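You operate a simulated robot arm through the tools that you are given. There is no shell and no other tool. Be economical: measure what you need, move in short steps, check, and stop when the job is done.

You are at the controls of a simulated two-armed robot. One attempt, no reset.

TASK
Set the scale for 1.5 kg, zero it and lift the purple tub on.
Fine: switch it on, free the plate with the orange scale lever and set the grey switch before you press zero.
Where things are to end (x, y in the base frame): purple tub within 0.05 m of [0.64, -0.2].

It is judged by the outcome, as a careful person would: the job done as asked, and still so three seconds after it is handed in. It fails if anything else is knocked over, pushed out of place, dropped, spilled or broken.

THE ROBOT
Two 6-joint arms with two-finger parallel grippers on one trunk, on a base that drives. Base frame: it is fixed to the floor where the robot stands at the start and does not move with it; the origin is under the middle of the robot, x ahead of it, y to its left, z up; the surface under the hand at the start is at about z = 0.72. Lengths are in m, angles in degrees, forces in N, time in s.
The left shoulder is at the start at [0.06, 0.187, 1.139], the right one opposite. With the tool pointing down near the work surface each hand reaches from about 0.1 to 0.58 m from the robot's upright axis, wherever it stands, measured 20 degrees to its own side. Places, roughly: black scale switch [0.8, 0, 1.2]; green scale switch [0.5, -0.4, 0.6]; grey scale switch [0.8, -0.1, 1.2]; orange scale lever [0.4, -0.1, 0.6]; top of the scale plate [0.6, -0.2, 0.7]. Payload 1.57 kg a hand.
The TCP of each hand is the grasp point between the finger pads, 0.03 m short of the fingertips. In the tool frame z runs along the fingers and y along their closing line. The gripper opens to 0.11 m. The fingers are 0.024 m wide and 0.012 m thick; the gripper's body (0.048 by 0.112 m) begins 0.078 m behind the TCP.
Orientation is that of the tool frame in the base frame, as [roll, pitch, yaw] about the fixed x, y, z axes, in that order (R = Rz(yaw) Ry(pitch) Rx(roll)). With the fingers straight down and closing along the base's y, the tool's x points along the base's -x, its y along +y and its z along -z.

THE INTERFACE
- The arms move only by the tool apply_moves. It takes "left_deltas", "right_deltas" or both (then of equal length, played together; a hand with none holds still); each is a list of rows, each a list of 7 numbers: the gripper command, from -1 (fully open) to 1 (shut), values between in proportion, then the shift along the base's x, y, z in mm, then the turn, a rotation vector about the base's x, y, z in degrees. In form: [[jaw, dx, dy, dz, ax, ay, az], ...]. A call has 1 to 12 rows; each row shifts and turns the commanded pose from where the row before left it. Rows are played at 5 a second. More than 0.05 m and 8.6 degrees between two rows, or a gripper value outside its range, and nothing of the call is played. Where a pose cannot be reached the arm comes as near as it can. A force on the tool above 90 N (or 10 N above the force at the start of the call, whichever is more), or a blocked arm, ends the call early, and 0.2 s more pass. Each finger travels about 0.153 m/s and halts on what it meets, pressing with about 43 N; the grip force reading is that of the motor and also rises with nothing between the fingers. The clock runs only during rows and for 0.2 s after the last one: add rows that do not move to give the fingers time. The reply holds the time, the measured pose of the TCP, the force on the tool along the base axes, the opening and the grip force, in the units named above and with some noise, with the torque about the TCP (base axes, N m) and any sound that the robot's microphone picked up.
- Cameras (640 x 400 px; columns grow to the right, rows downward): "scene" is now at [0.0182, -0.0042, 1.6806]; the picture's right is [-0.05, -1.00, 0.00], its down [-0.77, 0.04, -0.64] and it looks along [0.64, -0.03, -0.77] (base axes); focal length 285 px, centre (320, 200). "left" rides on the left gripper at [0.07, -0.016, -0.141] in its tool frame; the picture's right is [0.23, 0.97, 0.00], its down [-0.86, 0.20, -0.48] and it looks along [-0.47, 0.11, 0.88] (tool axes); focal length 222 px, centre (320, 200). "right" rides on the right gripper at [0.07, 0.016, -0.141] in its tool frame; the picture's right is [-0.23, 0.97, 0.00], its down [-0.86, -0.20, -0.48] and it looks along [-0.47, -0.11, 0.88] (tool axes); focal length 222 px, centre (320, 200). There is no depth. A picture from a camera that has moved, and an enlarged one, comes with that camera's place and axes in the base frame and with its lens.
- get_image(camera): a new picture of that camera. No time passes.
- raise_lower(by): slides the trunk up (or, below 0, down) by that many m; the arms and the scene camera ride with it, the base frame stays. It gives what a move gives, with no picture.
- steer(legs): drives the robot by 1 to 6 legs, each [ahead, left, turn to the left] in m, m and degrees, along the robot's own axes; the way and the turn of a leg run together, so that a leg with both is an arc; at most 1.5 m and 180 degrees a leg. The arms and the cameras ride along, it lands a little off, and it stops where it bumps. It gives what a move gives.
- head_to(pan, tilt): turns the head with the scene camera to pan (to the left, within 86 degrees either way) and tilt (down, from -29 to 69), counted from straight ahead of the robot. It gives what a move gives.
- enlarge(camera, box): a new picture of the part [left, top, right, bottom] of that camera's present view, enlarged. No time passes.
- job_done(): hands the job in; it is judged then, once.

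Go step by step. Nothing tells you exact positions but the pictures and the camera data: compare them with the known pose of the tool, close in by small moves and look again before you grip or let go. The budget is 120 turns and 92 pictures, counting those below and the enlarged ones. Unless the task says otherwise, let go and move clear before handing in, and close with one line.

The tools are called after "Emit:" as a command line: name --argument value ..., lists and objects as JSON in quotes. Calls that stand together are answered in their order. apply_moves: Moves the arms, as the interface text tells. Its arguments: {"type":"object","properties":{"left_deltas":{"type":"array","items":{"type":"array","items":{"type":"number"}}},"right_deltas":{"type":"array","items":{"type":"array","items":{"type":"number"}}}},"required":[]} The other tools are called the same way: raise_lower (by) slides the trunk up or down; steer (legs) drives the base; head_to (pan, tilt) turns the head that bears the scene camera; get_image (camera) takes a picture; enlarge (camera, box) takes an enlarged picture of a part of a camera's view; job_done () hands the job in.

At the start:

```text
t: 0.0
left_position: [0.4539, 0.1445, 1.3463]
left_tcp_rot: [-179.9, 0.0, -179.9]
left_contact_force: [-0.2, 0.5, 0.2]
left_wrist_torque: [-0.01, 0.01, -0.03]
left_width: 0.1102
left_finger_force: 0.0
right_position: [0.4501, -0.2567, 1.3197]
right_tcp_rot: [-180.0, 0.1, -179.9]
right_contact_force: [0.5, -0.5, -0.2]
right_wrist_torque: [0.02, 0.01, -0.01]
right_width: 0.1101
right_finger_force: 0.0
trunk travel left (down, up): [-0.767, 0.223]
robot x, y, heading: [0.0017, 0.0005, 0.0]
head pan, tilt: [-2.8, 50.4]
```

scene: 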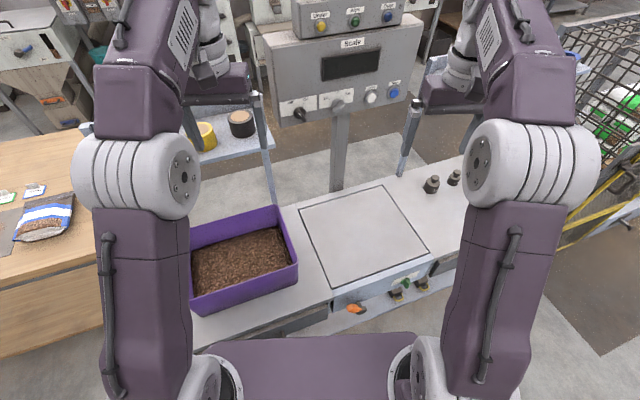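
right: 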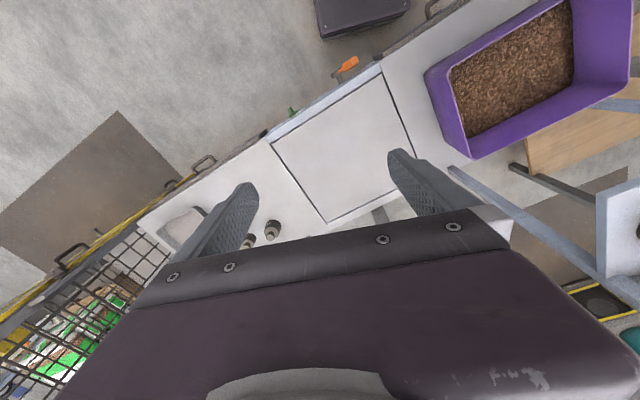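
left: 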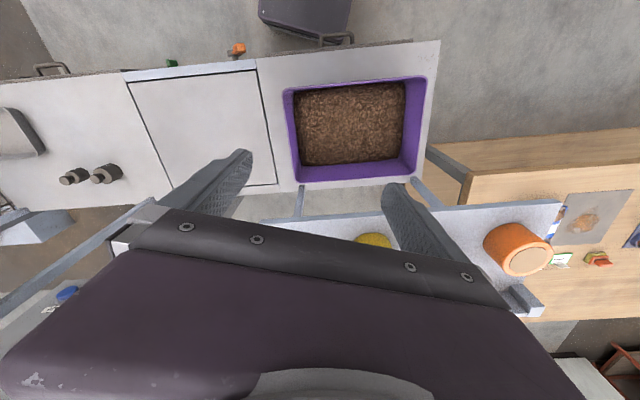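

I see the scale's console ahead, the plate below it with the purple tub to its left, and the orange lever and a green switch on the front edge. I'll look closer at the console and the front.

Emit:
enlarge --camera "scene" --box '[250, 0, 430, 130]'

Emit:
enlarge --camera "scene" --box '[320, 240, 480, 340]'

```text
3.08 times, centred on (340, 65) of scene
camera zoom: at [0.0182, -0.0042, 1.6806], right [-0.05, -1.0, 0.0], down [-0.77, 0.04, -0.64], along [0.64, -0.03, -0.77], focal length 876 px, centre (258, 615)
```

zoom: 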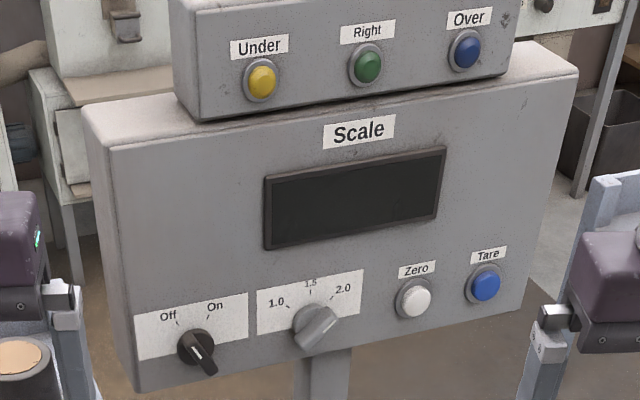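

```text
4.00 times, centred on (400, 290) of scene
camera zoom: at [0.0182, -0.0042, 1.6806], right [-0.05, -1.0, 0.0], down [-0.77, 0.04, -0.64], along [0.64, -0.03, -0.77], focal length 1139 px, centre (0, -160)
```

zoom: 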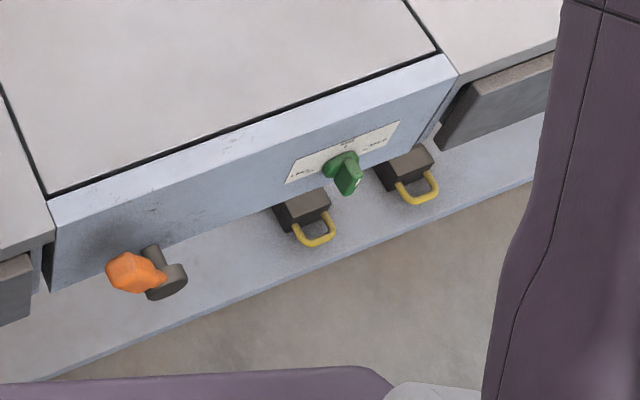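

The black pointer seems to stand at Off and the grey one at 2.0. I'll tilt the head up for a better view of the console, and then look at the front of the scale.

Emit:
head_to --pan -6 --tilt 30

Emit:
enlarge --camera "scene" --box '[220, 80, 420, 230]'

Emit:
enlarge --camera "right" --box '[230, 30, 430, 160]'

```text
t: 0.8
left_position: [0.4535, 0.1442, 1.3464]
left_tcp_rot: [-179.9, 0.0, -179.9]
left_contact_force: [0.4, 0.3, 0.5]
left_wrist_torque: [-0.02, -0.02, -0.01]
left_width: 0.1102
left_finger_force: 0.1
right_position: [0.4497, -0.2559, 1.3186]
right_tcp_rot: [-180.0, 0.0, 180.0]
right_contact_force: [-0.1, -0.3, 0.1]
right_wrist_torque: [0.04, 0.0, -0.01]
right_width: 0.1099
right_finger_force: 0.1
trunk travel left (down, up): [-0.767, 0.223]
robot x, y, heading: [0.0009, -0.0007, 0.2]
head pan, tilt: [-6.0, 30.0]
```

```text
2.67 times, centred on (320, 155) of scene
camera zoom: at [0.0315, -0.0099, 1.7106], right [-0.1, -0.99, 0.0], down [-0.5, 0.05, -0.87], along [0.86, -0.09, -0.5], focal length 759 px, centre (320, 320)
```

zoom: 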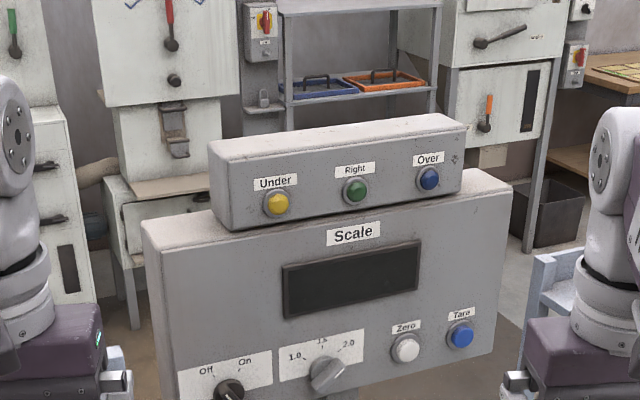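

```text
3.08 times, centred on (330, 95) of right
camera zoom: at [0.3807, -0.2411, 1.4613], right [0.23, 0.97, 0.0], down [0.86, -0.2, 0.48], along [0.47, -0.11, -0.88], focal length 684 px, centre (289, 523)
```

zoom: 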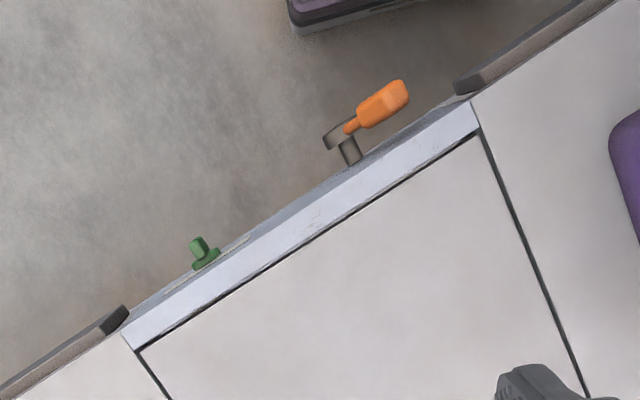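

The scale is turned about 19° to the left, so its front faces down and to my right. I'll turn the robot square to it and shift to the right so that I face its middle.

Emit:
steer --legs '[[-0.1, 0, 0], [0, 0, 19], [0, -0.3, 0]]'

Emit:
head_to --pan 0 --tilt 45

Emit:
get_image --camera "scene"

```text
t: 4.7
left_position: [0.3782, 0.003, 1.3459]
left_tcp_rot: [-179.9, 0.0, -160.6]
left_contact_force: [-0.9, -0.1, -0.2]
left_wrist_torque: [0.01, 0.0, 0.01]
left_width: 0.1099
left_finger_force: 0.0
right_position: [0.5081, -0.3776, 1.3201]
right_tcp_rot: [-179.9, 0.0, -160.7]
right_contact_force: [0.8, -0.2, -0.3]
right_wrist_torque: [-0.04, -0.01, -0.01]
right_width: 0.1101
right_finger_force: 0.0
trunk travel left (down, up): [-0.767, 0.223]
robot x, y, heading: [-0.0053, -0.2868, 19.1]
head pan, tilt: [-6.0, 30.0]
```

```text
t: 5.5
left_position: [0.379, -0.0004, 1.3472]
left_tcp_rot: [180.0, 0.1, -160.6]
left_contact_force: [-0.7, 0.0, 0.2]
left_wrist_torque: [0.02, -0.03, 0.01]
left_width: 0.1102
left_finger_force: 0.1
right_position: [0.5081, -0.3804, 1.32]
right_tcp_rot: [179.9, 0.0, -160.7]
right_contact_force: [-0.4, -1.1, -0.1]
right_wrist_torque: [0.02, 0.0, -0.01]
right_width: 0.1101
right_finger_force: 0.0
trunk travel left (down, up): [-0.767, 0.223]
robot x, y, heading: [-0.0036, -0.2851, 19.3]
head pan, tilt: [0.0, 45.0]
```

```text
84 pictures are left
camera scene: at [0.0201, -0.28, 1.6882], right [0.33, -0.94, 0.0], down [-0.67, -0.23, -0.71], along [0.67, 0.23, -0.71], focal length 285 px, centre (320, 200)
```

scene: 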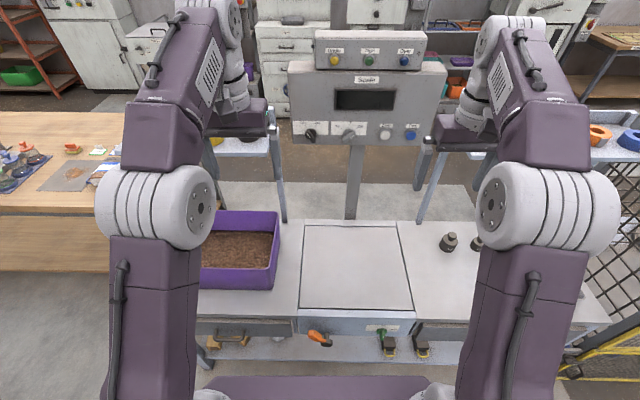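

The robot now stands square to the scale. I'll zoom in on the console switches and on the front.

Emit:
enlarge --camera "scene" --box '[285, 20, 455, 150]'

Emit:
enlarge --camera "scene" --box '[290, 300, 450, 370]'

```text
3.08 times, centred on (370, 85) of scene
camera zoom: at [0.0201, -0.28, 1.6882], right [0.33, -0.94, 0.0], down [-0.67, -0.23, -0.71], along [0.67, 0.23, -0.71], focal length 876 px, centre (166, 554)
```

zoom: 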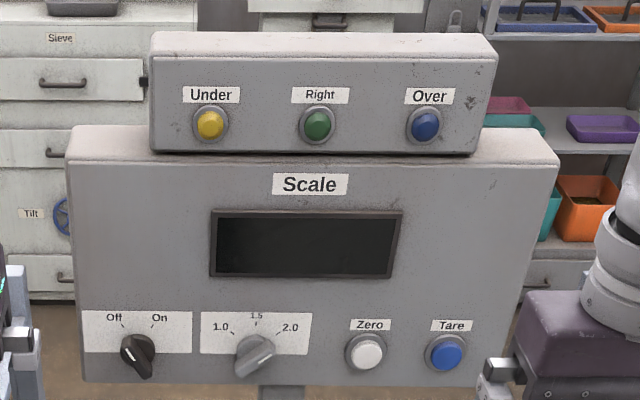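

```text
4.00 times, centred on (370, 335) of scene
camera zoom: at [0.0201, -0.28, 1.6882], right [0.33, -0.94, 0.0], down [-0.67, -0.23, -0.71], along [0.67, 0.23, -0.71], focal length 1139 px, centre (120, -340)
```

zoom: 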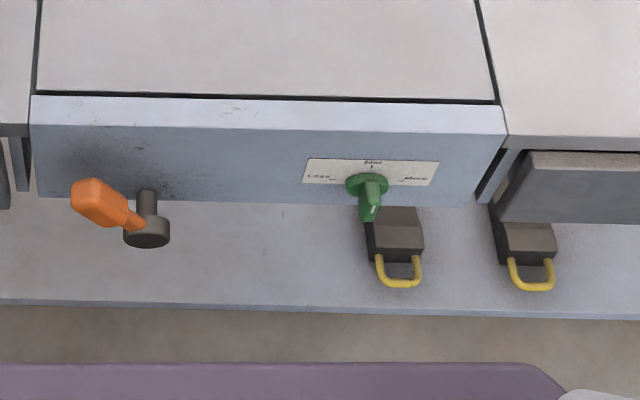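

The green switch reads Less/Mid/More and is not part of the job, so I leave it alone. I take the black switch at about (0.81, 0.03, 1.16), the grey at (0.84, -0.10, 1.17) and the white zero button near (0.88, -0.21, 1.16). Next I turn the right hand to point at the console.

Emit:
apply_moves --right_deltas '[[-1, 5.1, 10.6, -12.5, 2.479, -7.079, 0], [-1, 5.1, 10.6, -12.5, 2.479, -7.079, 0], [-1, 5.1, 10.6, -12.5, 2.479, -7.079, 0], [-1, 5.1, 10.6, -12.5, 2.479, -7.079, 0], [-1, 5.1, 10.6, -12.5, 2.479, -7.079, 0], [-1, 5.1, 10.6, -12.5, 2.479, -7.079, 0], [-1, 5.1, 10.6, -12.5, 2.479, -7.079, 0], [-1, 5.1, 10.6, -12.5, 2.479, -7.079, 0], [-1, 5.1, 10.6, -12.5, 2.479, -7.079, 0], [-1, 5.1, 10.6, -12.5, 2.479, -7.079, 0], [-1, 5.1, 10.6, -12.5, 2.479, -7.079, 0], [-1, 5.1, 10.6, -12.5, 2.479, -7.079, 0]]'

Emit:
get_image --camera "right"

Emit:
get_image --camera "scene"

```text
t: 8.1
left_position: [0.3799, 0.0011, 1.3444]
left_tcp_rot: [-180.0, 0.0, -160.6]
left_contact_force: [-0.2, 0.0, 0.7]
left_wrist_torque: [0.01, 0.0, 0.01]
left_width: 0.1098
left_finger_force: 0.0
right_position: [0.6215, -0.2439, 1.2707]
right_tcp_rot: [-178.6, 85.5, -160.8]
right_contact_force: [-0.4, -0.7, -0.1]
right_wrist_torque: [0.01, 0.04, -0.03]
right_width: 0.1101
right_finger_force: 0.1
right hand out of reach, approached as far as the arm can: row 7, 11, 12
trunk travel left (down, up): [-0.767, 0.223]
robot x, y, heading: [-0.0019, -0.2833, 19.3]
head pan, tilt: [0.0, 45.0]
```

```text
81 pictures are left
camera right: at [0.4782, -0.2724, 1.2117], right [-0.28, 0.93, 0.22], down [-0.33, -0.31, 0.89], along [0.9, 0.17, 0.4], focal length 222 px, centre (320, 200)
```

right: 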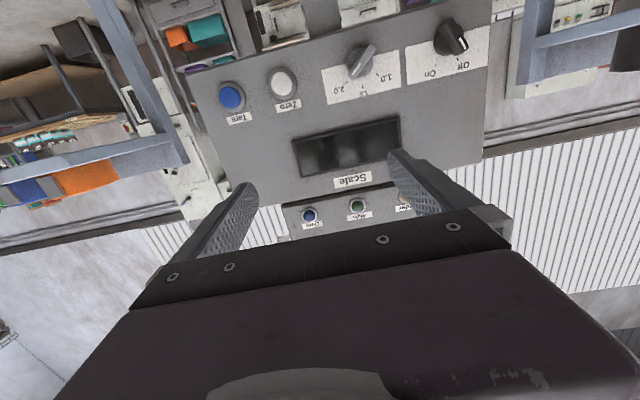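

```text
80 pictures are left
camera scene: at [0.0205, -0.2781, 1.6881], right [0.33, -0.94, 0.0], down [-0.67, -0.23, -0.71], along [0.67, 0.23, -0.71], focal length 285 px, centre (320, 200)
```

scene: 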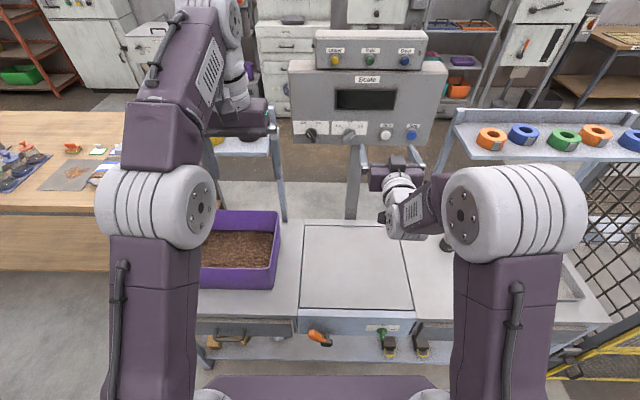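

The right hand now points at the console at z 1.27 but cannot go lower in this posture, so I'll lower the trunk. I'll also shift the robot left to bring the black switch in front of the right hand.

Emit:
raise_lower --by -0.11

Emit:
steer --legs '[[0, 0.18, 0]]'

Emit:
get_image --camera "right"

Emit:
enlarge --camera "scene" --box '[320, 20, 500, 200]'

```text
t: 9.5
left_position: [0.3797, 0.001, 1.2357]
left_tcp_rot: [180.0, 0.0, -160.6]
left_contact_force: [-0.3, 0.4, 0.8]
left_wrist_torque: [0.04, -0.01, 0.01]
left_width: 0.11
left_finger_force: 0.2
right_position: [0.6215, -0.2435, 1.1596]
right_tcp_rot: [-178.7, 85.6, -161.1]
right_contact_force: [-0.5, 0.0, 0.0]
right_wrist_torque: [-0.01, 0.01, 0.02]
right_width: 0.1098
right_finger_force: 0.1
trunk travel left (down, up): [-0.657, 0.333]
robot x, y, heading: [0.0002, -0.2844, 19.4]
head pan, tilt: [0.0, 45.0]
```

```text
t: 11.0
left_position: [0.3203, 0.1694, 1.2366]
left_tcp_rot: [179.9, 0.0, -160.6]
left_contact_force: [-0.1, -0.2, 1.0]
left_wrist_torque: [-0.01, 0.01, 0.02]
left_width: 0.1102
left_finger_force: 0.0
right_position: [0.5632, -0.0763, 1.1599]
right_tcp_rot: [-179.4, 85.6, -161.6]
right_contact_force: [-1.1, 0.5, 1.0]
right_wrist_torque: [0.04, -0.03, -0.02]
right_width: 0.1101
right_finger_force: 0.0
trunk travel left (down, up): [-0.657, 0.333]
robot x, y, heading: [-0.0648, -0.1152, 19.3]
head pan, tilt: [0.0, 45.0]
```

```text
79 pictures are left
camera right: at [0.4182, -0.1047, 1.102], right [-0.28, 0.93, 0.23], down [-0.33, -0.31, 0.89], along [0.9, 0.17, 0.4], focal length 222 px, centre (320, 200)
```

right: 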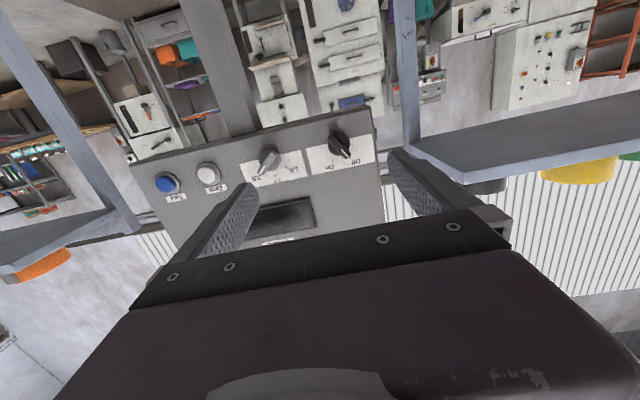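

```text
2.22 times, centred on (410, 110) of scene
camera zoom: at [-0.0393, -0.1105, 1.5781], right [0.33, -0.94, 0.0], down [-0.67, -0.23, -0.71], along [0.67, 0.23, -0.71], focal length 633 px, centre (120, 400)
```

zoom: 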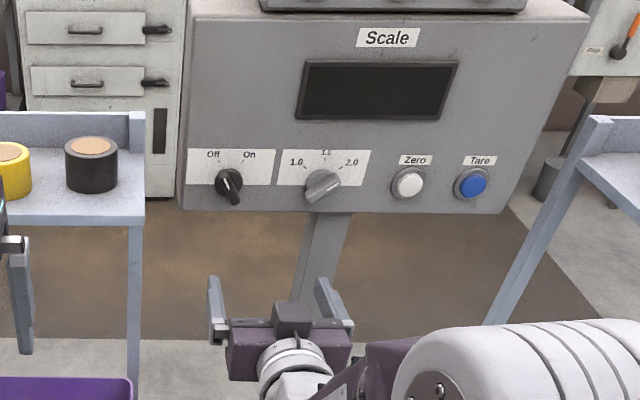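

The black switch triangulates to about (0.797, 0.022, 1.177) and the grey to (0.839, -0.101, 1.175). I'll zoom in for their angles.

Emit:
enlarge --camera "right" --box '[230, 110, 390, 210]'

Emit:
enlarge --camera "scene" --box '[370, 55, 470, 90]'

```text
4.00 times, centred on (310, 160) of right
camera zoom: at [0.4182, -0.1047, 1.102], right [-0.28, 0.93, 0.23], down [-0.33, -0.31, 0.89], along [0.9, 0.17, 0.4], focal length 888 px, centre (360, 360)
```

zoom: 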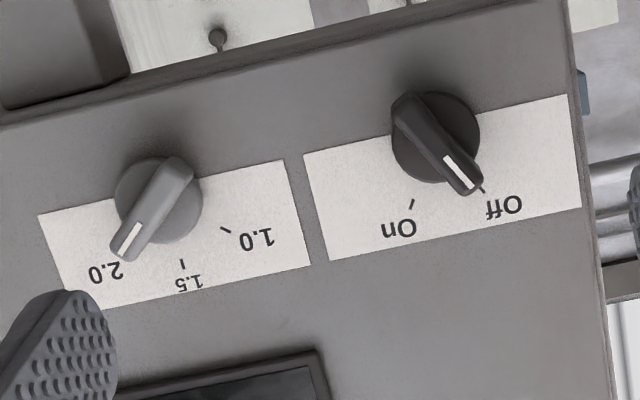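

```text
6.40 times, centred on (420, 72) of scene
camera zoom: at [-0.0393, -0.1105, 1.5781], right [0.33, -0.94, 0.0], down [-0.67, -0.23, -0.71], along [0.67, 0.23, -0.71], focal length 1822 px, centre (-320, 1016)
```

zoom: 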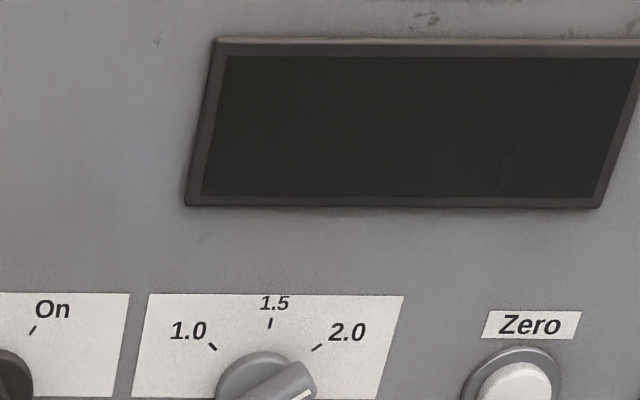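

Off and On stand about ±30° from upright, and the grey stops are about 45–50° apart. I'll drive 0.1 m ahead, back to the starting distance, then roll the hand to match the black switch and move in front of it.

Emit:
steer --legs '[[0.1, 0, 0]]'

Emit:
apply_moves --right_deltas '[[-1, 0, 5, 4, -7.08, -2.48, 0], [-1, 0, 5, 5, -7.08, -2.48, 0], [-1, 0, 5, 5, -7.08, -2.48, 0], [-1, 0, 0, 4, -7.08, -2.48, 0], [-1, 0, 0, 0, 0, 0, 0]]'

Emit:
get_image --camera "right"

Emit:
enlarge --camera "scene" --box '[320, 20, 480, 170]'

```text
t: 12.2
left_position: [0.416, 0.2041, 1.2375]
left_tcp_rot: [179.9, 0.1, -160.6]
left_contact_force: [0.1, 0.2, 0.3]
left_wrist_torque: [-0.02, 0.01, -0.01]
left_width: 0.1102
left_finger_force: 0.0
right_position: [0.6583, -0.0418, 1.1609]
right_tcp_rot: [-178.6, 85.5, -161.1]
right_contact_force: [0.2, -0.5, -0.4]
right_wrist_torque: [0.0, 0.03, 0.01]
right_width: 0.1101
right_finger_force: 0.0
trunk travel left (down, up): [-0.657, 0.333]
robot x, y, heading: [0.0346, -0.0829, 19.5]
head pan, tilt: [0.0, 45.0]
```

```text
t: 13.4
left_position: [0.4161, 0.2035, 1.236]
left_tcp_rot: [180.0, 0.0, -160.7]
left_contact_force: [0.3, -0.6, 0.4]
left_wrist_torque: [-0.03, 0.02, 0.03]
left_width: 0.11
left_finger_force: 0.0
right_position: [0.6592, -0.0257, 1.1781]
right_tcp_rot: [-96.1, 59.6, -79.6]
right_contact_force: [0.3, 0.2, 0.1]
right_wrist_torque: [0.0, 0.02, 0.0]
right_width: 0.11
right_finger_force: 0.1
trunk travel left (down, up): [-0.657, 0.333]
robot x, y, heading: [0.0334, -0.0808, 19.3]
head pan, tilt: [0.0, 45.0]
```

```text
75 pictures are left
camera right: at [0.5252, -0.0859, 1.1182], right [-0.27, 0.92, -0.29], down [-0.49, 0.13, 0.86], along [0.83, 0.38, 0.41], focal length 222 px, centre (320, 200)
```

right: 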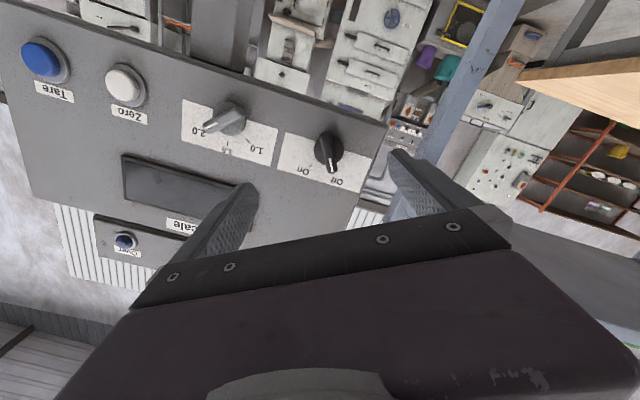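

```text
2.67 times, centred on (400, 95) of scene
camera zoom: at [0.0566, -0.0759, 1.5781], right [0.33, -0.94, 0.0], down [-0.67, -0.23, -0.71], along [0.67, 0.23, -0.71], focal length 759 px, centre (107, 480)
```

zoom: 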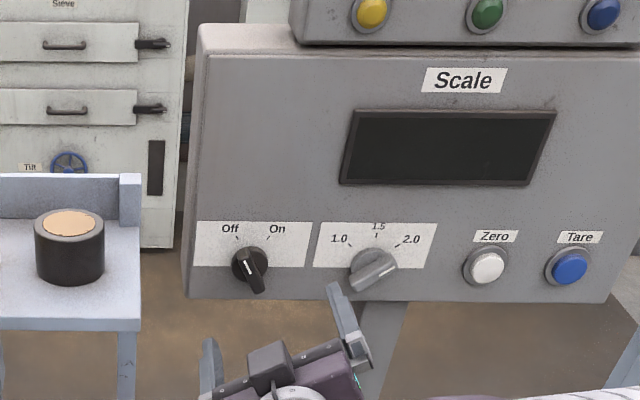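

The hand is in line with the black switch, which I now put at about (0.782, 0.019, 1.178). I'll straighten the aim slightly and go in around the knob with the fingers open.

Emit:
apply_moves --right_deltas '[[-1, 0, 0, 0, 1, -2.8, 3.5], [-1, 23.0, 9.2, 0, 0, 0, 0], [-1, 23.6, 8.3, 0, 0, 0, 0], [-1, 23.6, 8.3, 0, 0, 0, 0], [-1, 18.9, 6.6, 0, 0, 0, 0], [-1, 0, 0, 0, 0, 0, 0]]'

Emit:
get_image --camera "right"

Emit:
enlarge --camera "scene" --box '[330, 50, 450, 150]'

```text
t: 14.8
left_position: [0.4146, 0.2033, 1.238]
left_tcp_rot: [180.0, 0.0, -160.8]
left_contact_force: [-0.3, 0.0, -0.3]
left_wrist_torque: [-0.02, -0.01, 0.0]
left_width: 0.1099
left_finger_force: 0.0
right_position: [0.7534, 0.0078, 1.1893]
right_tcp_rot: [-90.1, 60.0, -71.0]
right_contact_force: [-0.4, -0.8, 0.1]
right_wrist_torque: [-0.01, -0.03, -0.05]
right_width: 0.1102
right_finger_force: 0.0
right hand out of reach, approached as far as the arm can: row 1
trunk travel left (down, up): [-0.657, 0.333]
robot x, y, heading: [0.0342, -0.0821, 19.3]
head pan, tilt: [0.0, 45.0]
```

```text
73 pictures are left
camera right: at [0.6268, -0.0584, 1.1217], right [-0.31, 0.9, -0.29], down [-0.53, 0.08, 0.84], along [0.78, 0.42, 0.46], focal length 222 px, centre (320, 200)
```

right: 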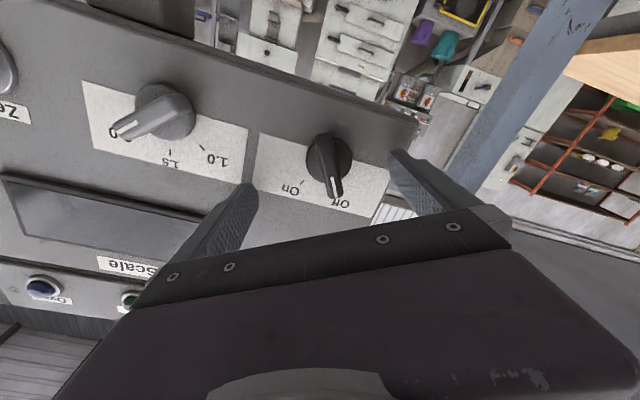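

```text
4.00 times, centred on (390, 100) of scene
camera zoom: at [0.0556, -0.0763, 1.5781], right [0.33, -0.94, 0.0], down [-0.67, -0.23, -0.71], along [0.67, 0.23, -0.71], focal length 1139 px, centre (40, 600)
```

zoom: 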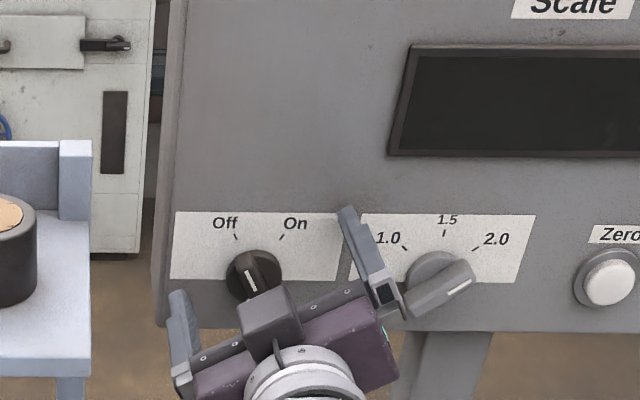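

The hand sits about 12 mm too high and a few mm to the right. I'll correct that, move in a little further and close on the knob.

Emit:
apply_moves --right_deltas '[[-1, -1, 3, -12, 0, 0, 0], [-1, 15, 5.3, 0, 0, 0, 0], [-0.2, 0, 0, 0, 0, 0, 0], [0.3, 0, 0, 0, 0, 0, 0], [0.3, 0, 0, 0, 0, 0, 0]]'

Emit:
get_image --camera "right"

```text
t: 16.0
left_position: [0.4107, 0.1959, 1.2406]
left_tcp_rot: [179.8, 0.4, -160.8]
left_contact_force: [0.6, -0.5, 1.0]
left_wrist_torque: [0.0, 0.01, 0.0]
left_width: 0.11
left_finger_force: 0.0
right_position: [0.7621, 0.0076, 1.1842]
right_tcp_rot: [-89.0, 60.3, -70.2]
right_contact_force: [-16.9, -25.7, 10.6]
right_wrist_torque: [-0.09, -0.56, -1.43]
right_width: 0.0583
right_finger_force: 11.4
trunk travel left (down, up): [-0.657, 0.333]
robot x, y, heading: [0.0361, -0.0831, 19.5]
head pan, tilt: [0.0, 45.0]
```

```text
71 pictures are left
camera right: at [0.6358, -0.0578, 1.1145], right [-0.31, 0.91, -0.29], down [-0.54, 0.08, 0.84], along [0.78, 0.41, 0.47], focal length 222 px, centre (320, 200)
```

right: 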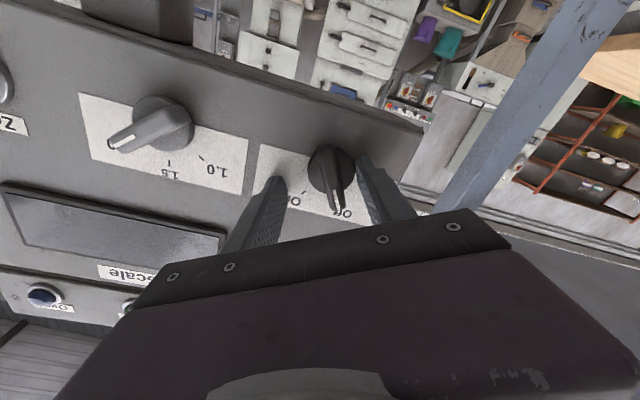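

The left finger is bearing on the knob's base because the hand is off-centre to the right. I'll open, back out slightly, shift toward the knob and look.

Emit:
apply_moves --right_deltas '[[-0.6, -12, -4.2, 0, 0, 0, 0], [-0.6, -3, 8.5, -3, 0, 0, 0], [-0.6, 0, 0, 0, 0, 0, 0]]'

Emit:
get_image --camera "right"

Emit:
enlarge --camera "scene" --box '[340, 70, 440, 150]'

```text
t: 16.8
left_position: [0.4161, 0.2052, 1.2353]
left_tcp_rot: [-180.0, 0.0, -160.7]
left_contact_force: [1.0, -0.1, 0.3]
left_wrist_torque: [-0.01, 0.02, 0.0]
left_width: 0.1101
left_finger_force: 0.1
right_position: [0.7529, 0.0206, 1.1745]
right_tcp_rot: [-90.3, 60.0, -71.2]
right_contact_force: [0.7, -0.1, 0.2]
right_wrist_torque: [0.02, -0.02, -0.01]
right_width: 0.0879
right_finger_force: 0.0
trunk travel left (down, up): [-0.657, 0.333]
robot x, y, heading: [0.0356, -0.0815, 19.3]
head pan, tilt: [0.0, 45.0]
```

```text
70 pictures are left
camera right: at [0.6262, -0.0449, 1.1068], right [-0.32, 0.9, -0.29], down [-0.53, 0.09, 0.84], along [0.78, 0.42, 0.45], focal length 222 px, centre (320, 200)
```

right: 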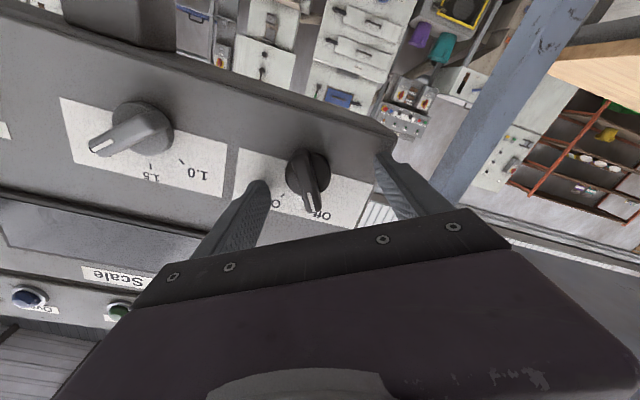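

```text
5.00 times, centred on (390, 110) of scene
camera zoom: at [0.0568, -0.0745, 1.5781], right [0.33, -0.94, 0.0], down [-0.67, -0.23, -0.71], along [0.67, 0.23, -0.71], focal length 1424 px, centre (-30, 650)
```

zoom: 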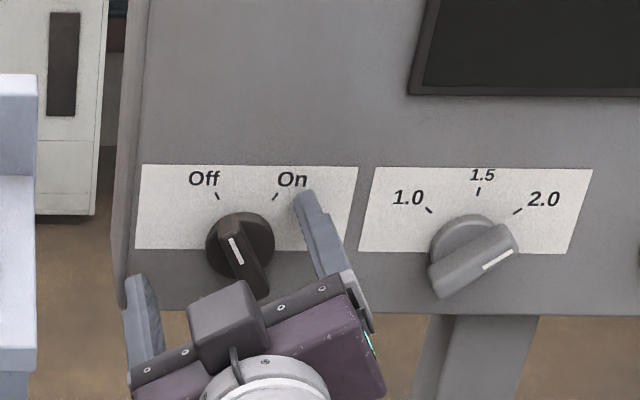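

The hand is now a few mm too far left. I'll shift 7 mm back, pull out 5 mm so the tips clear the knob's base disc, and close on the bar.

Emit:
apply_moves --right_deltas '[[-0.6, -2.5, -8, 2, 0, 0, 0], [-0.2, 0, 0, 0, 0, 0, 0], [0.4, 0, 0, 0, 0, 0, 0], [0.9, 0, 0, 0, 0, 0, 0], [0.9, 0, 0, 0, 0, 0, 0]]'

Emit:
get_image --camera "right"

```text
t: 18.0
left_position: [0.4148, 0.2031, 1.2353]
left_tcp_rot: [-180.0, 0.0, -160.7]
left_contact_force: [-0.2, -0.5, 0.7]
left_wrist_torque: [0.03, 0.02, -0.01]
left_width: 0.1098
left_finger_force: 0.0
right_position: [0.75, 0.0116, 1.1771]
right_tcp_rot: [-90.1, 59.9, -71.0]
right_contact_force: [0.9, -0.3, -1.0]
right_wrist_torque: [0.21, -0.57, -0.42]
right_width: 0.0131
right_finger_force: 29.5
trunk travel left (down, up): [-0.657, 0.333]
robot x, y, heading: [0.0317, -0.081, 19.3]
head pan, tilt: [0.0, 45.0]
```

```text
68 pictures are left
camera right: at [0.6233, -0.0545, 1.1095], right [-0.31, 0.9, -0.29], down [-0.53, 0.08, 0.84], along [0.78, 0.42, 0.46], focal length 222 px, centre (320, 200)
```

right: 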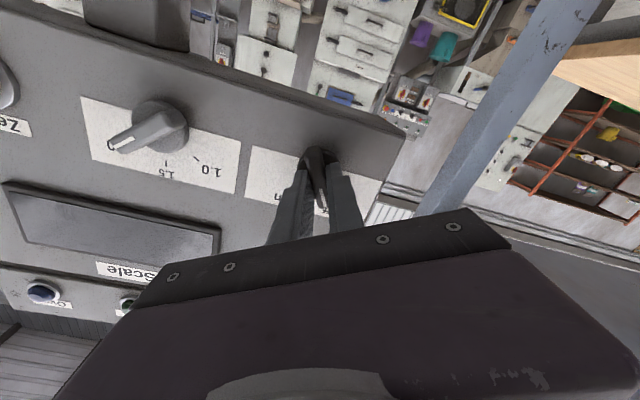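

The bar is gripped at 13 mm wide. I'll turn it clockwise 60° towards On.

Emit:
apply_moves --right_deltas '[[0.9, 0, 0, 0, 7.08, 2.48, 0], [0.9, 0, 0, 0, 7.08, 2.48, 0], [0.9, 0, 0, 0, 7.08, 2.48, 0], [0.9, 0, 0, 0, 7.08, 2.48, 0], [0.9, 0, 0, 0, 7.08, 2.48, 0], [0.9, 0, 0, 0, 7.08, 2.48, 0], [0.9, 0, 0, 0, 7.08, 2.48, 0], [0.9, 0, 0, 0, 7.08, 2.48, 0], [0.9, 0, 0, 0, 0, 0, 0]]'

Emit:
enlarge --camera "scene" --box '[320, 20, 480, 150]'

```text
t: 20.0
left_position: [0.4174, 0.2001, 1.2371]
left_tcp_rot: [179.7, -0.1, -160.8]
left_contact_force: [0.8, 0.4, 0.6]
left_wrist_torque: [-0.03, -0.01, 0.05]
left_width: 0.1102
left_finger_force: 0.0
right_position: [0.7505, 0.0087, 1.1779]
right_tcp_rot: [90.3, 59.7, 109.4]
right_contact_force: [5.7, -13.5, 5.1]
right_wrist_torque: [-0.2, -0.24, -1.0]
right_width: 0.0129
right_finger_force: 29.5
trunk travel left (down, up): [-0.657, 0.333]
robot x, y, heading: [0.036, -0.0813, 19.3]
head pan, tilt: [0.0, 45.0]
```

```text
3.08 times, centred on (400, 85) of scene
camera zoom: at [0.0569, -0.0804, 1.5782], right [0.33, -0.94, 0.0], down [-0.67, -0.23, -0.71], along [0.67, 0.24, -0.71], focal length 876 px, centre (74, 554)
```

zoom: 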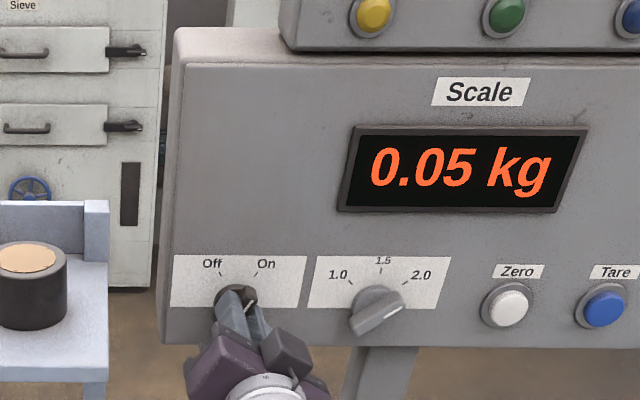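

The scale is on and reads 0.05 kg. I'll release, back out, and go over in front of the grey switch with the roll matched to about 47°.

Emit:
apply_moves --right_deltas '[[-0.3, 0, 0, 0, 0, 0, 0], [-0.6, 0, 0, 0, 0, 0, 0], [-0.6, -23.6, -8.3, 0, 0, 0, 0], [-0.6, -23.6, -8.3, 0, 0, 0, 0], [-0.6, 14, -40, 0, 7.08, 2.48, 0], [-0.6, 14, -40, 0, 7.08, 2.48, 0], [-0.6, 14, -40, 0, 1.9, 0.66, 0], [-0.6, 0, 0, 0, 0, 0, 0]]'

Emit:
get_image --camera "right"

Emit:
enlarge --camera "scene" --box '[340, 50, 500, 150]'

```text
t: 21.8
left_position: [0.4165, 0.2034, 1.2367]
left_tcp_rot: [180.0, -0.1, -160.6]
left_contact_force: [0.1, -0.5, 0.5]
left_wrist_torque: [-0.02, -0.01, 0.01]
left_width: 0.1102
left_finger_force: 0.0
right_position: [0.7447, -0.1236, 1.1798]
right_tcp_rot: [90.4, 43.0, 109.6]
right_contact_force: [0.7, 0.7, 0.1]
right_wrist_torque: [-0.02, -0.02, -0.02]
right_width: 0.0879
right_finger_force: 0.0
trunk travel left (down, up): [-0.657, 0.333]
robot x, y, heading: [0.0352, -0.0813, 19.1]
head pan, tilt: [0.0, 45.0]
```

```text
66 pictures are left
camera right: at [0.591, -0.1117, 1.145], right [-0.16, 0.47, 0.87], down [-0.2, -0.88, 0.44], along [0.97, -0.1, 0.23], focal length 222 px, centre (320, 200)
```

right: 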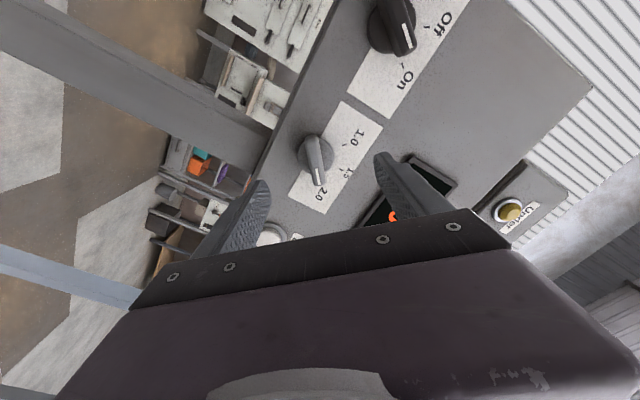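

```text
4.00 times, centred on (420, 100) of scene
camera zoom: at [0.0562, -0.0753, 1.5781], right [0.33, -0.94, 0.0], down [-0.67, -0.23, -0.71], along [0.67, 0.23, -0.71], focal length 1139 px, centre (-80, 600)
```

zoom: 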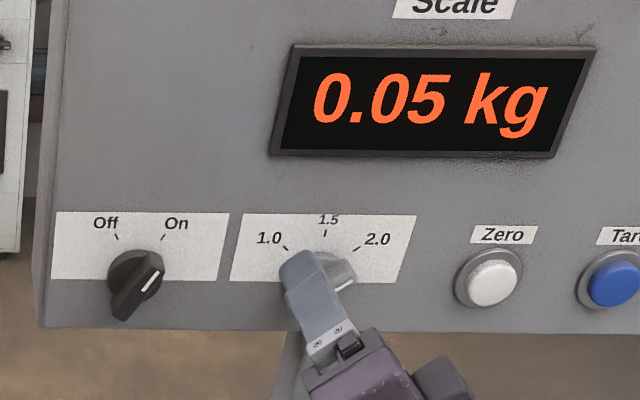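

The black switch shows On. The hand is lined up with the grey bar, so I'll move 48 mm in and close.

Emit:
apply_moves --right_deltas '[[-0.6, 22.6, 7.9, 0, 0, 0, 0], [-0.6, 22.6, 7.9, 0, 0, 0, 0], [-0.6, 0, 0, 0, 0, 0, 0], [0, 0, 0, 0, 0, 0, 0], [0.5, 0, 0, 0, 0, 0, 0], [0.9, 0, 0, 0, 0, 0, 0], [0.9, 0, 0, 0, 0, 0, 0]]'

Emit:
get_image --camera "right"

```text
t: 23.4
left_position: [0.4162, 0.2026, 1.2368]
left_tcp_rot: [180.0, -0.1, -160.8]
left_contact_force: [-0.3, 0.5, 0.1]
left_wrist_torque: [0.0, 0.0, 0.0]
left_width: 0.1099
left_finger_force: 0.1
right_position: [0.789, -0.1101, 1.177]
right_tcp_rot: [90.3, 42.9, 109.6]
right_contact_force: [-1.1, -3.0, -4.9]
right_wrist_torque: [-0.13, 0.32, -0.74]
right_width: 0.0128
right_finger_force: 29.5
trunk travel left (down, up): [-0.657, 0.333]
robot x, y, heading: [0.0372, -0.0838, 19.3]
head pan, tilt: [0.0, 45.0]
```

```text
64 pictures are left
camera right: at [0.6357, -0.0986, 1.1424], right [-0.16, 0.47, 0.87], down [-0.2, -0.88, 0.44], along [0.97, -0.1, 0.23], focal length 222 px, centre (320, 200)
```

right: 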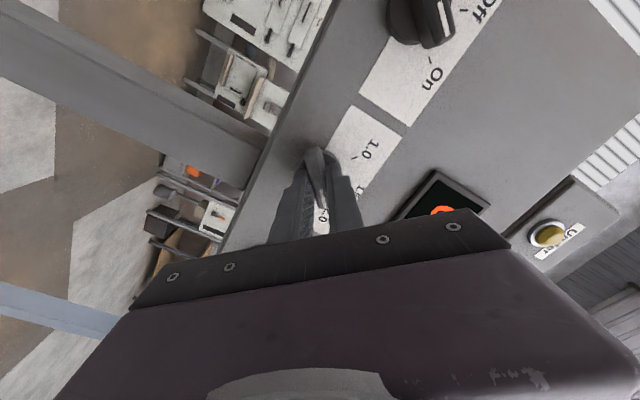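

Gripped. I'll turn it counter-clockwise by about 47° to upright, the 1.5 position.

Emit:
apply_moves --right_deltas '[[0.9, 0, 0, 0, -7.4, -2.6, 0], [0.9, 0, 0, 0, -7.4, -2.6, 0], [0.9, 0, 0, 0, -7.4, -2.6, 0], [0.9, 0, 0, 0, -7.4, -2.6, 0], [0.9, 0, 0, 0, -7.4, -2.6, 0], [0.9, 0, 0, 0, -7.4, -2.6, 0], [0.9, 0, 0, 0, 0, 0, 0]]'

Emit:
enlarge --camera "scene" --box '[340, 0, 500, 150]'

```text
t: 25.0
left_position: [0.4161, 0.2028, 1.2368]
left_tcp_rot: [180.0, 0.1, -160.7]
left_contact_force: [0.5, 0.0, 0.6]
left_wrist_torque: [0.01, 0.01, 0.03]
left_width: 0.11
left_finger_force: 0.0
right_position: [0.7896, -0.1088, 1.1772]
right_tcp_rot: [-118.0, 89.9, -98.8]
right_contact_force: [-5.6, -4.2, -3.6]
right_wrist_torque: [-0.13, 0.46, -0.67]
right_width: 0.0133
right_finger_force: 29.7
trunk travel left (down, up): [-0.657, 0.333]
robot x, y, heading: [0.0306, -0.082, 19.3]
head pan, tilt: [0.0, 45.0]
```

```text
2.67 times, centred on (420, 75) of scene
camera zoom: at [0.0553, -0.0772, 1.5781], right [0.33, -0.94, 0.0], down [-0.67, -0.23, -0.71], along [0.67, 0.23, -0.71], focal length 759 px, centre (53, 533)
```

zoom: 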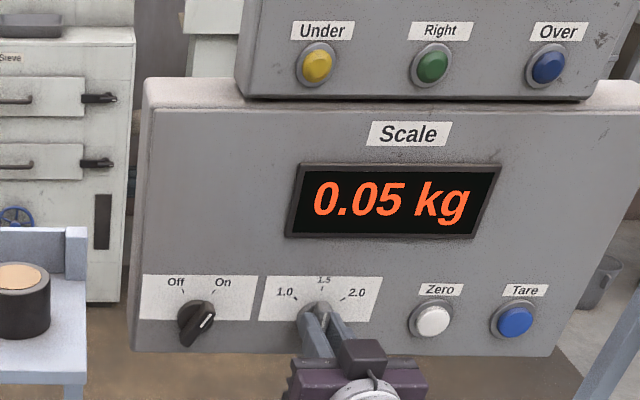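

The hand is upright. I'll release, back out and check the switch.

Emit:
apply_moves --right_deltas '[[0.3, 0, 0, 0, 0, 0, 0], [-0.5, 0, 0, 0, 0, 0, 0], [-0.5, -23.6, -8.3, 0, 0, 0, 0], [-0.5, -23.6, -8.3, 0, 0, 0, 0], [-0.5, -23.6, -8.3, 0, 0, 0, 0], [1, -23.6, -8.3, 0, 0, 0, 0], [1, 0, 0, 0, 0, 0, 0]]'

Emit:
enlarge --camera "scene" --box '[340, 20, 500, 150]'

Emit:
enlarge --camera "right" --box '[240, 60, 440, 210]'

```text
t: 26.6
left_position: [0.4166, 0.2036, 1.2358]
left_tcp_rot: [-180.0, 0.1, -160.7]
left_contact_force: [-0.4, -0.9, -0.2]
left_wrist_torque: [0.02, 0.03, 0.0]
left_width: 0.1103
left_finger_force: 0.0
right_position: [0.7036, -0.1383, 1.1908]
right_tcp_rot: [-178.0, 89.5, -158.9]
right_contact_force: [-0.2, -0.2, 0.2]
right_wrist_torque: [0.0, -0.03, -0.01]
right_width: 0.0002
right_finger_force: 21.3
right hand out of reach, approached as far as the arm can: row 6
trunk travel left (down, up): [-0.657, 0.333]
robot x, y, heading: [0.0334, -0.0811, 19.4]
head pan, tilt: [0.0, 45.0]
```

```text
3.08 times, centred on (420, 85) of scene
camera zoom: at [0.0572, -0.076, 1.5781], right [0.33, -0.94, 0.0], down [-0.67, -0.23, -0.71], along [0.67, 0.23, -0.71], focal length 876 px, centre (12, 554)
```

zoom: 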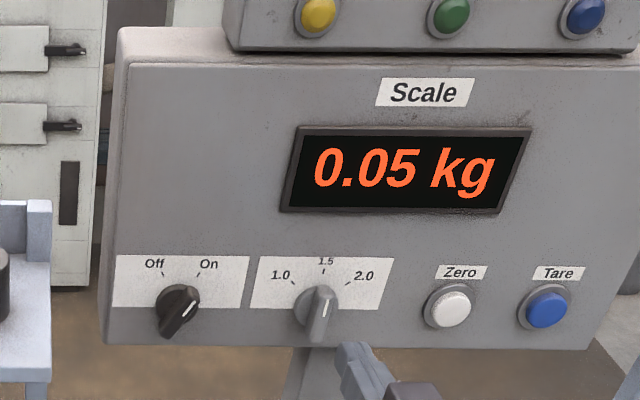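

```text
2.67 times, centred on (340, 135) of right
camera zoom: at [0.564, -0.1699, 1.1223], right [-0.32, 0.92, 0.23], down [-0.38, -0.34, 0.86], along [0.87, 0.19, 0.46], focal length 592 px, centre (267, 373)
```

zoom: 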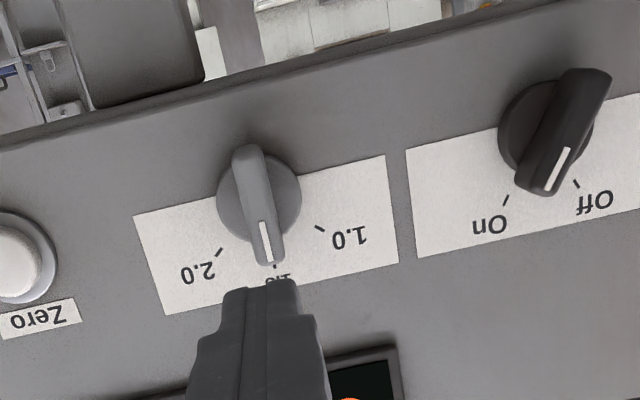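

Grey is at 1.5 and the display is live. For the lever I need a better view, so I'll back off and lower the trunk.

Emit:
steer --legs '[[-0.3, 0, 0]]'

Emit:
raise_lower --by -0.25

Emit:
get_image --camera "scene"

```text
t: 28.6
left_position: [0.1333, 0.1068, 1.2347]
left_tcp_rot: [180.0, 0.0, -160.4]
left_contact_force: [0.5, 0.5, 0.1]
left_wrist_torque: [-0.03, 0.01, 0.01]
left_width: 0.11
left_finger_force: 0.0
right_position: [0.4223, -0.2338, 1.1896]
right_tcp_rot: [-175.5, 89.5, -155.9]
right_contact_force: [0.5, 0.7, -0.2]
right_wrist_torque: [0.02, 0.04, -0.01]
right_width: 0.0
right_finger_force: 21.3
trunk travel left (down, up): [-0.657, 0.333]
robot x, y, heading: [-0.2471, -0.1835, 19.4]
head pan, tilt: [0.0, 45.0]
```

```text
t: 31.2
left_position: [0.1337, 0.1065, 0.9875]
left_tcp_rot: [-180.0, 0.0, -160.5]
left_contact_force: [0.7, -0.4, -0.2]
left_wrist_torque: [0.0, 0.01, -0.02]
left_width: 0.1098
left_finger_force: 0.0
right_position: [0.4215, -0.234, 0.9418]
right_tcp_rot: [-175.4, 89.4, -155.9]
right_contact_force: [-0.2, 0.8, 0.3]
right_wrist_torque: [0.02, 0.03, 0.01]
right_width: 0.0
right_finger_force: 21.3
trunk travel left (down, up): [-0.407, 0.583]
robot x, y, heading: [-0.2517, -0.18, 19.7]
head pan, tilt: [0.0, 45.0]
```

```text
60 pictures are left
camera scene: at [-0.2254, -0.1754, 1.3282], right [0.34, -0.94, 0.0], down [-0.67, -0.24, -0.71], along [0.67, 0.24, -0.71], focal length 285 px, centre (320, 200)
```

scene: 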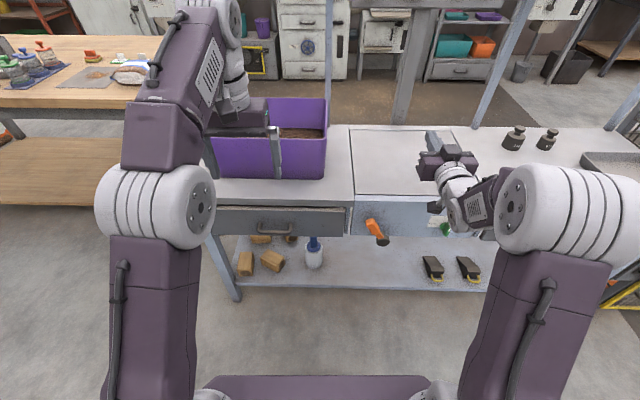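

Emit:
enlarge --camera "scene" --box '[335, 185, 455, 260]'

```text
5.33 times, centred on (395, 222) of scene
camera zoom: at [-0.2254, -0.1754, 1.3282], right [0.34, -0.94, 0.0], down [-0.67, -0.24, -0.71], along [0.67, 0.24, -0.71], focal length 1518 px, centre (-80, 80)
```

zoom: 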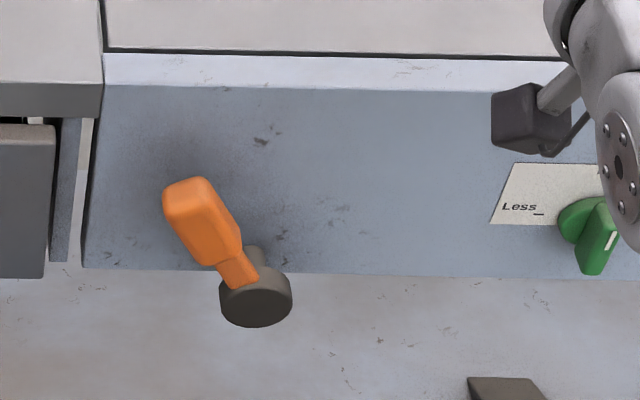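

The lever points up and to the left, pivot at about (0.387, -0.179, 0.55) and orange handle centre near (0.369, -0.139, 0.64). I'll drive so that the left hand, pointing down, stands just left of the handle.

Emit:
steer --legs '[[0, -0.23, 0], [0.15, 0, 0]]'

Emit:
get_image --camera "left"

Emit:
get_image --camera "scene"

```text
t: 33.9
left_position: [0.3524, -0.0614, 0.9858]
left_tcp_rot: [179.9, -0.1, -160.4]
left_contact_force: [0.0, -0.4, 0.5]
left_wrist_torque: [0.0, 0.03, 0.0]
left_width: 0.1099
left_finger_force: 0.1
right_position: [0.6414, -0.4024, 0.9399]
right_tcp_rot: [-175.9, 89.5, -156.4]
right_contact_force: [0.4, 0.2, -0.4]
right_wrist_torque: [0.0, -0.06, 0.0]
right_width: 0.0
right_finger_force: 21.0
trunk travel left (down, up): [-0.407, 0.583]
robot x, y, heading: [-0.0271, -0.3498, 19.5]
head pan, tilt: [0.0, 45.0]
```

```text
58 pictures are left
camera left: at [0.2913, -0.1004, 1.1275], right [-0.54, 0.84, 0.0], down [0.74, 0.47, 0.48], along [0.4, 0.26, -0.88], focal length 222 px, centre (320, 200)
```

left: 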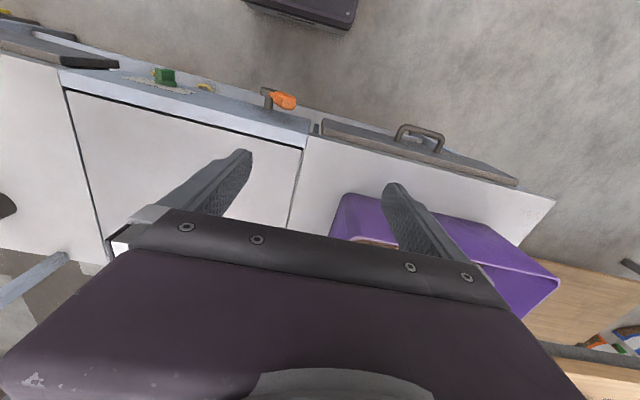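

```text
57 pictures are left
camera scene: at [-0.0057, -0.3423, 1.3281], right [0.33, -0.94, 0.0], down [-0.67, -0.24, -0.71], along [0.67, 0.24, -0.71], focal length 285 px, centre (320, 200)
```

scene: 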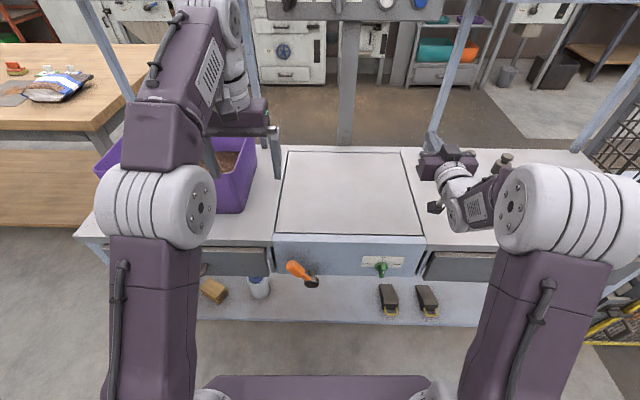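

The left hand is directly above the spot to the left of the handle. I'll close it, ease back 20 mm to clear the bench and go down to z≈0.65.

Emit:
apply_moves --left_deltas '[[1, -18.9, -6.6, 0, 0, 0, 0], [1, 0, 0, -42, 0, 0, 0], [1, 0, 0, -42, 0, 0, 0], [1, 0, 0, -42, 0, 0, 0], [1, 0, 0, -42, 0, 0, 0], [1, 0, 0, -42, 0, 0, 0], [1, 0, 0, -42, 0, 0, 0], [1, 0, 0, -42, 0, 0, 0], [1, 0, 0, -42, 0, 0, 0], [1, 0, 0, 0, 0, 0, 0]]'

Emit:
get_image --camera "left"

Emit:
enlarge --camera "scene" --box '[220, 200, 400, 320]'

```text
t: 36.1
left_position: [0.3314, -0.0666, 0.6504]
left_tcp_rot: [180.0, -0.1, -160.4]
left_contact_force: [-1.1, 0.4, 0.3]
left_wrist_torque: [0.01, 0.0, -0.01]
left_width: 0.0002
left_finger_force: 20.8
right_position: [0.6392, -0.4013, 0.941]
right_tcp_rot: [-175.6, 89.5, -156.2]
right_contact_force: [0.3, -0.2, -1.0]
right_wrist_torque: [-0.03, 0.01, 0.02]
right_width: 0.0001
right_finger_force: 21.1
trunk travel left (down, up): [-0.407, 0.583]
robot x, y, heading: [-0.0307, -0.3517, 19.8]
head pan, tilt: [0.0, 45.0]
```

```text
56 pictures are left
camera left: at [0.2708, -0.1059, 0.7912], right [-0.54, 0.84, 0.0], down [0.74, 0.47, 0.48], along [0.4, 0.26, -0.88], focal length 222 px, centre (320, 200)
```

left: 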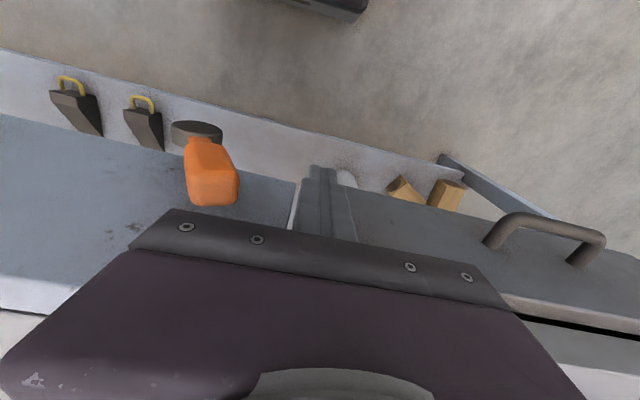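

```text
3.33 times, centred on (310, 260) of scene
camera zoom: at [-0.0075, -0.3429, 1.3281], right [0.33, -0.94, 0.0], down [-0.67, -0.24, -0.71], along [0.67, 0.24, -0.71], focal length 949 px, centre (353, 0)
```

zoom: 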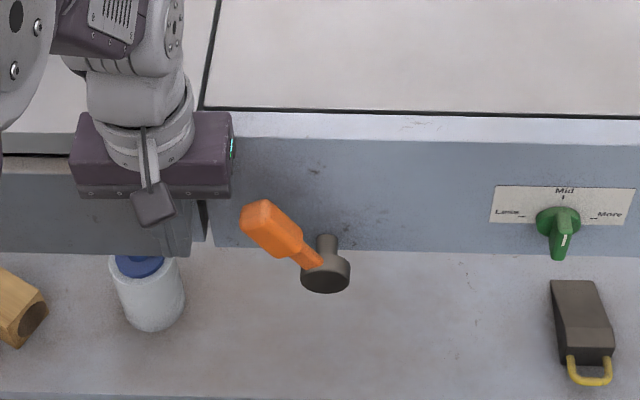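

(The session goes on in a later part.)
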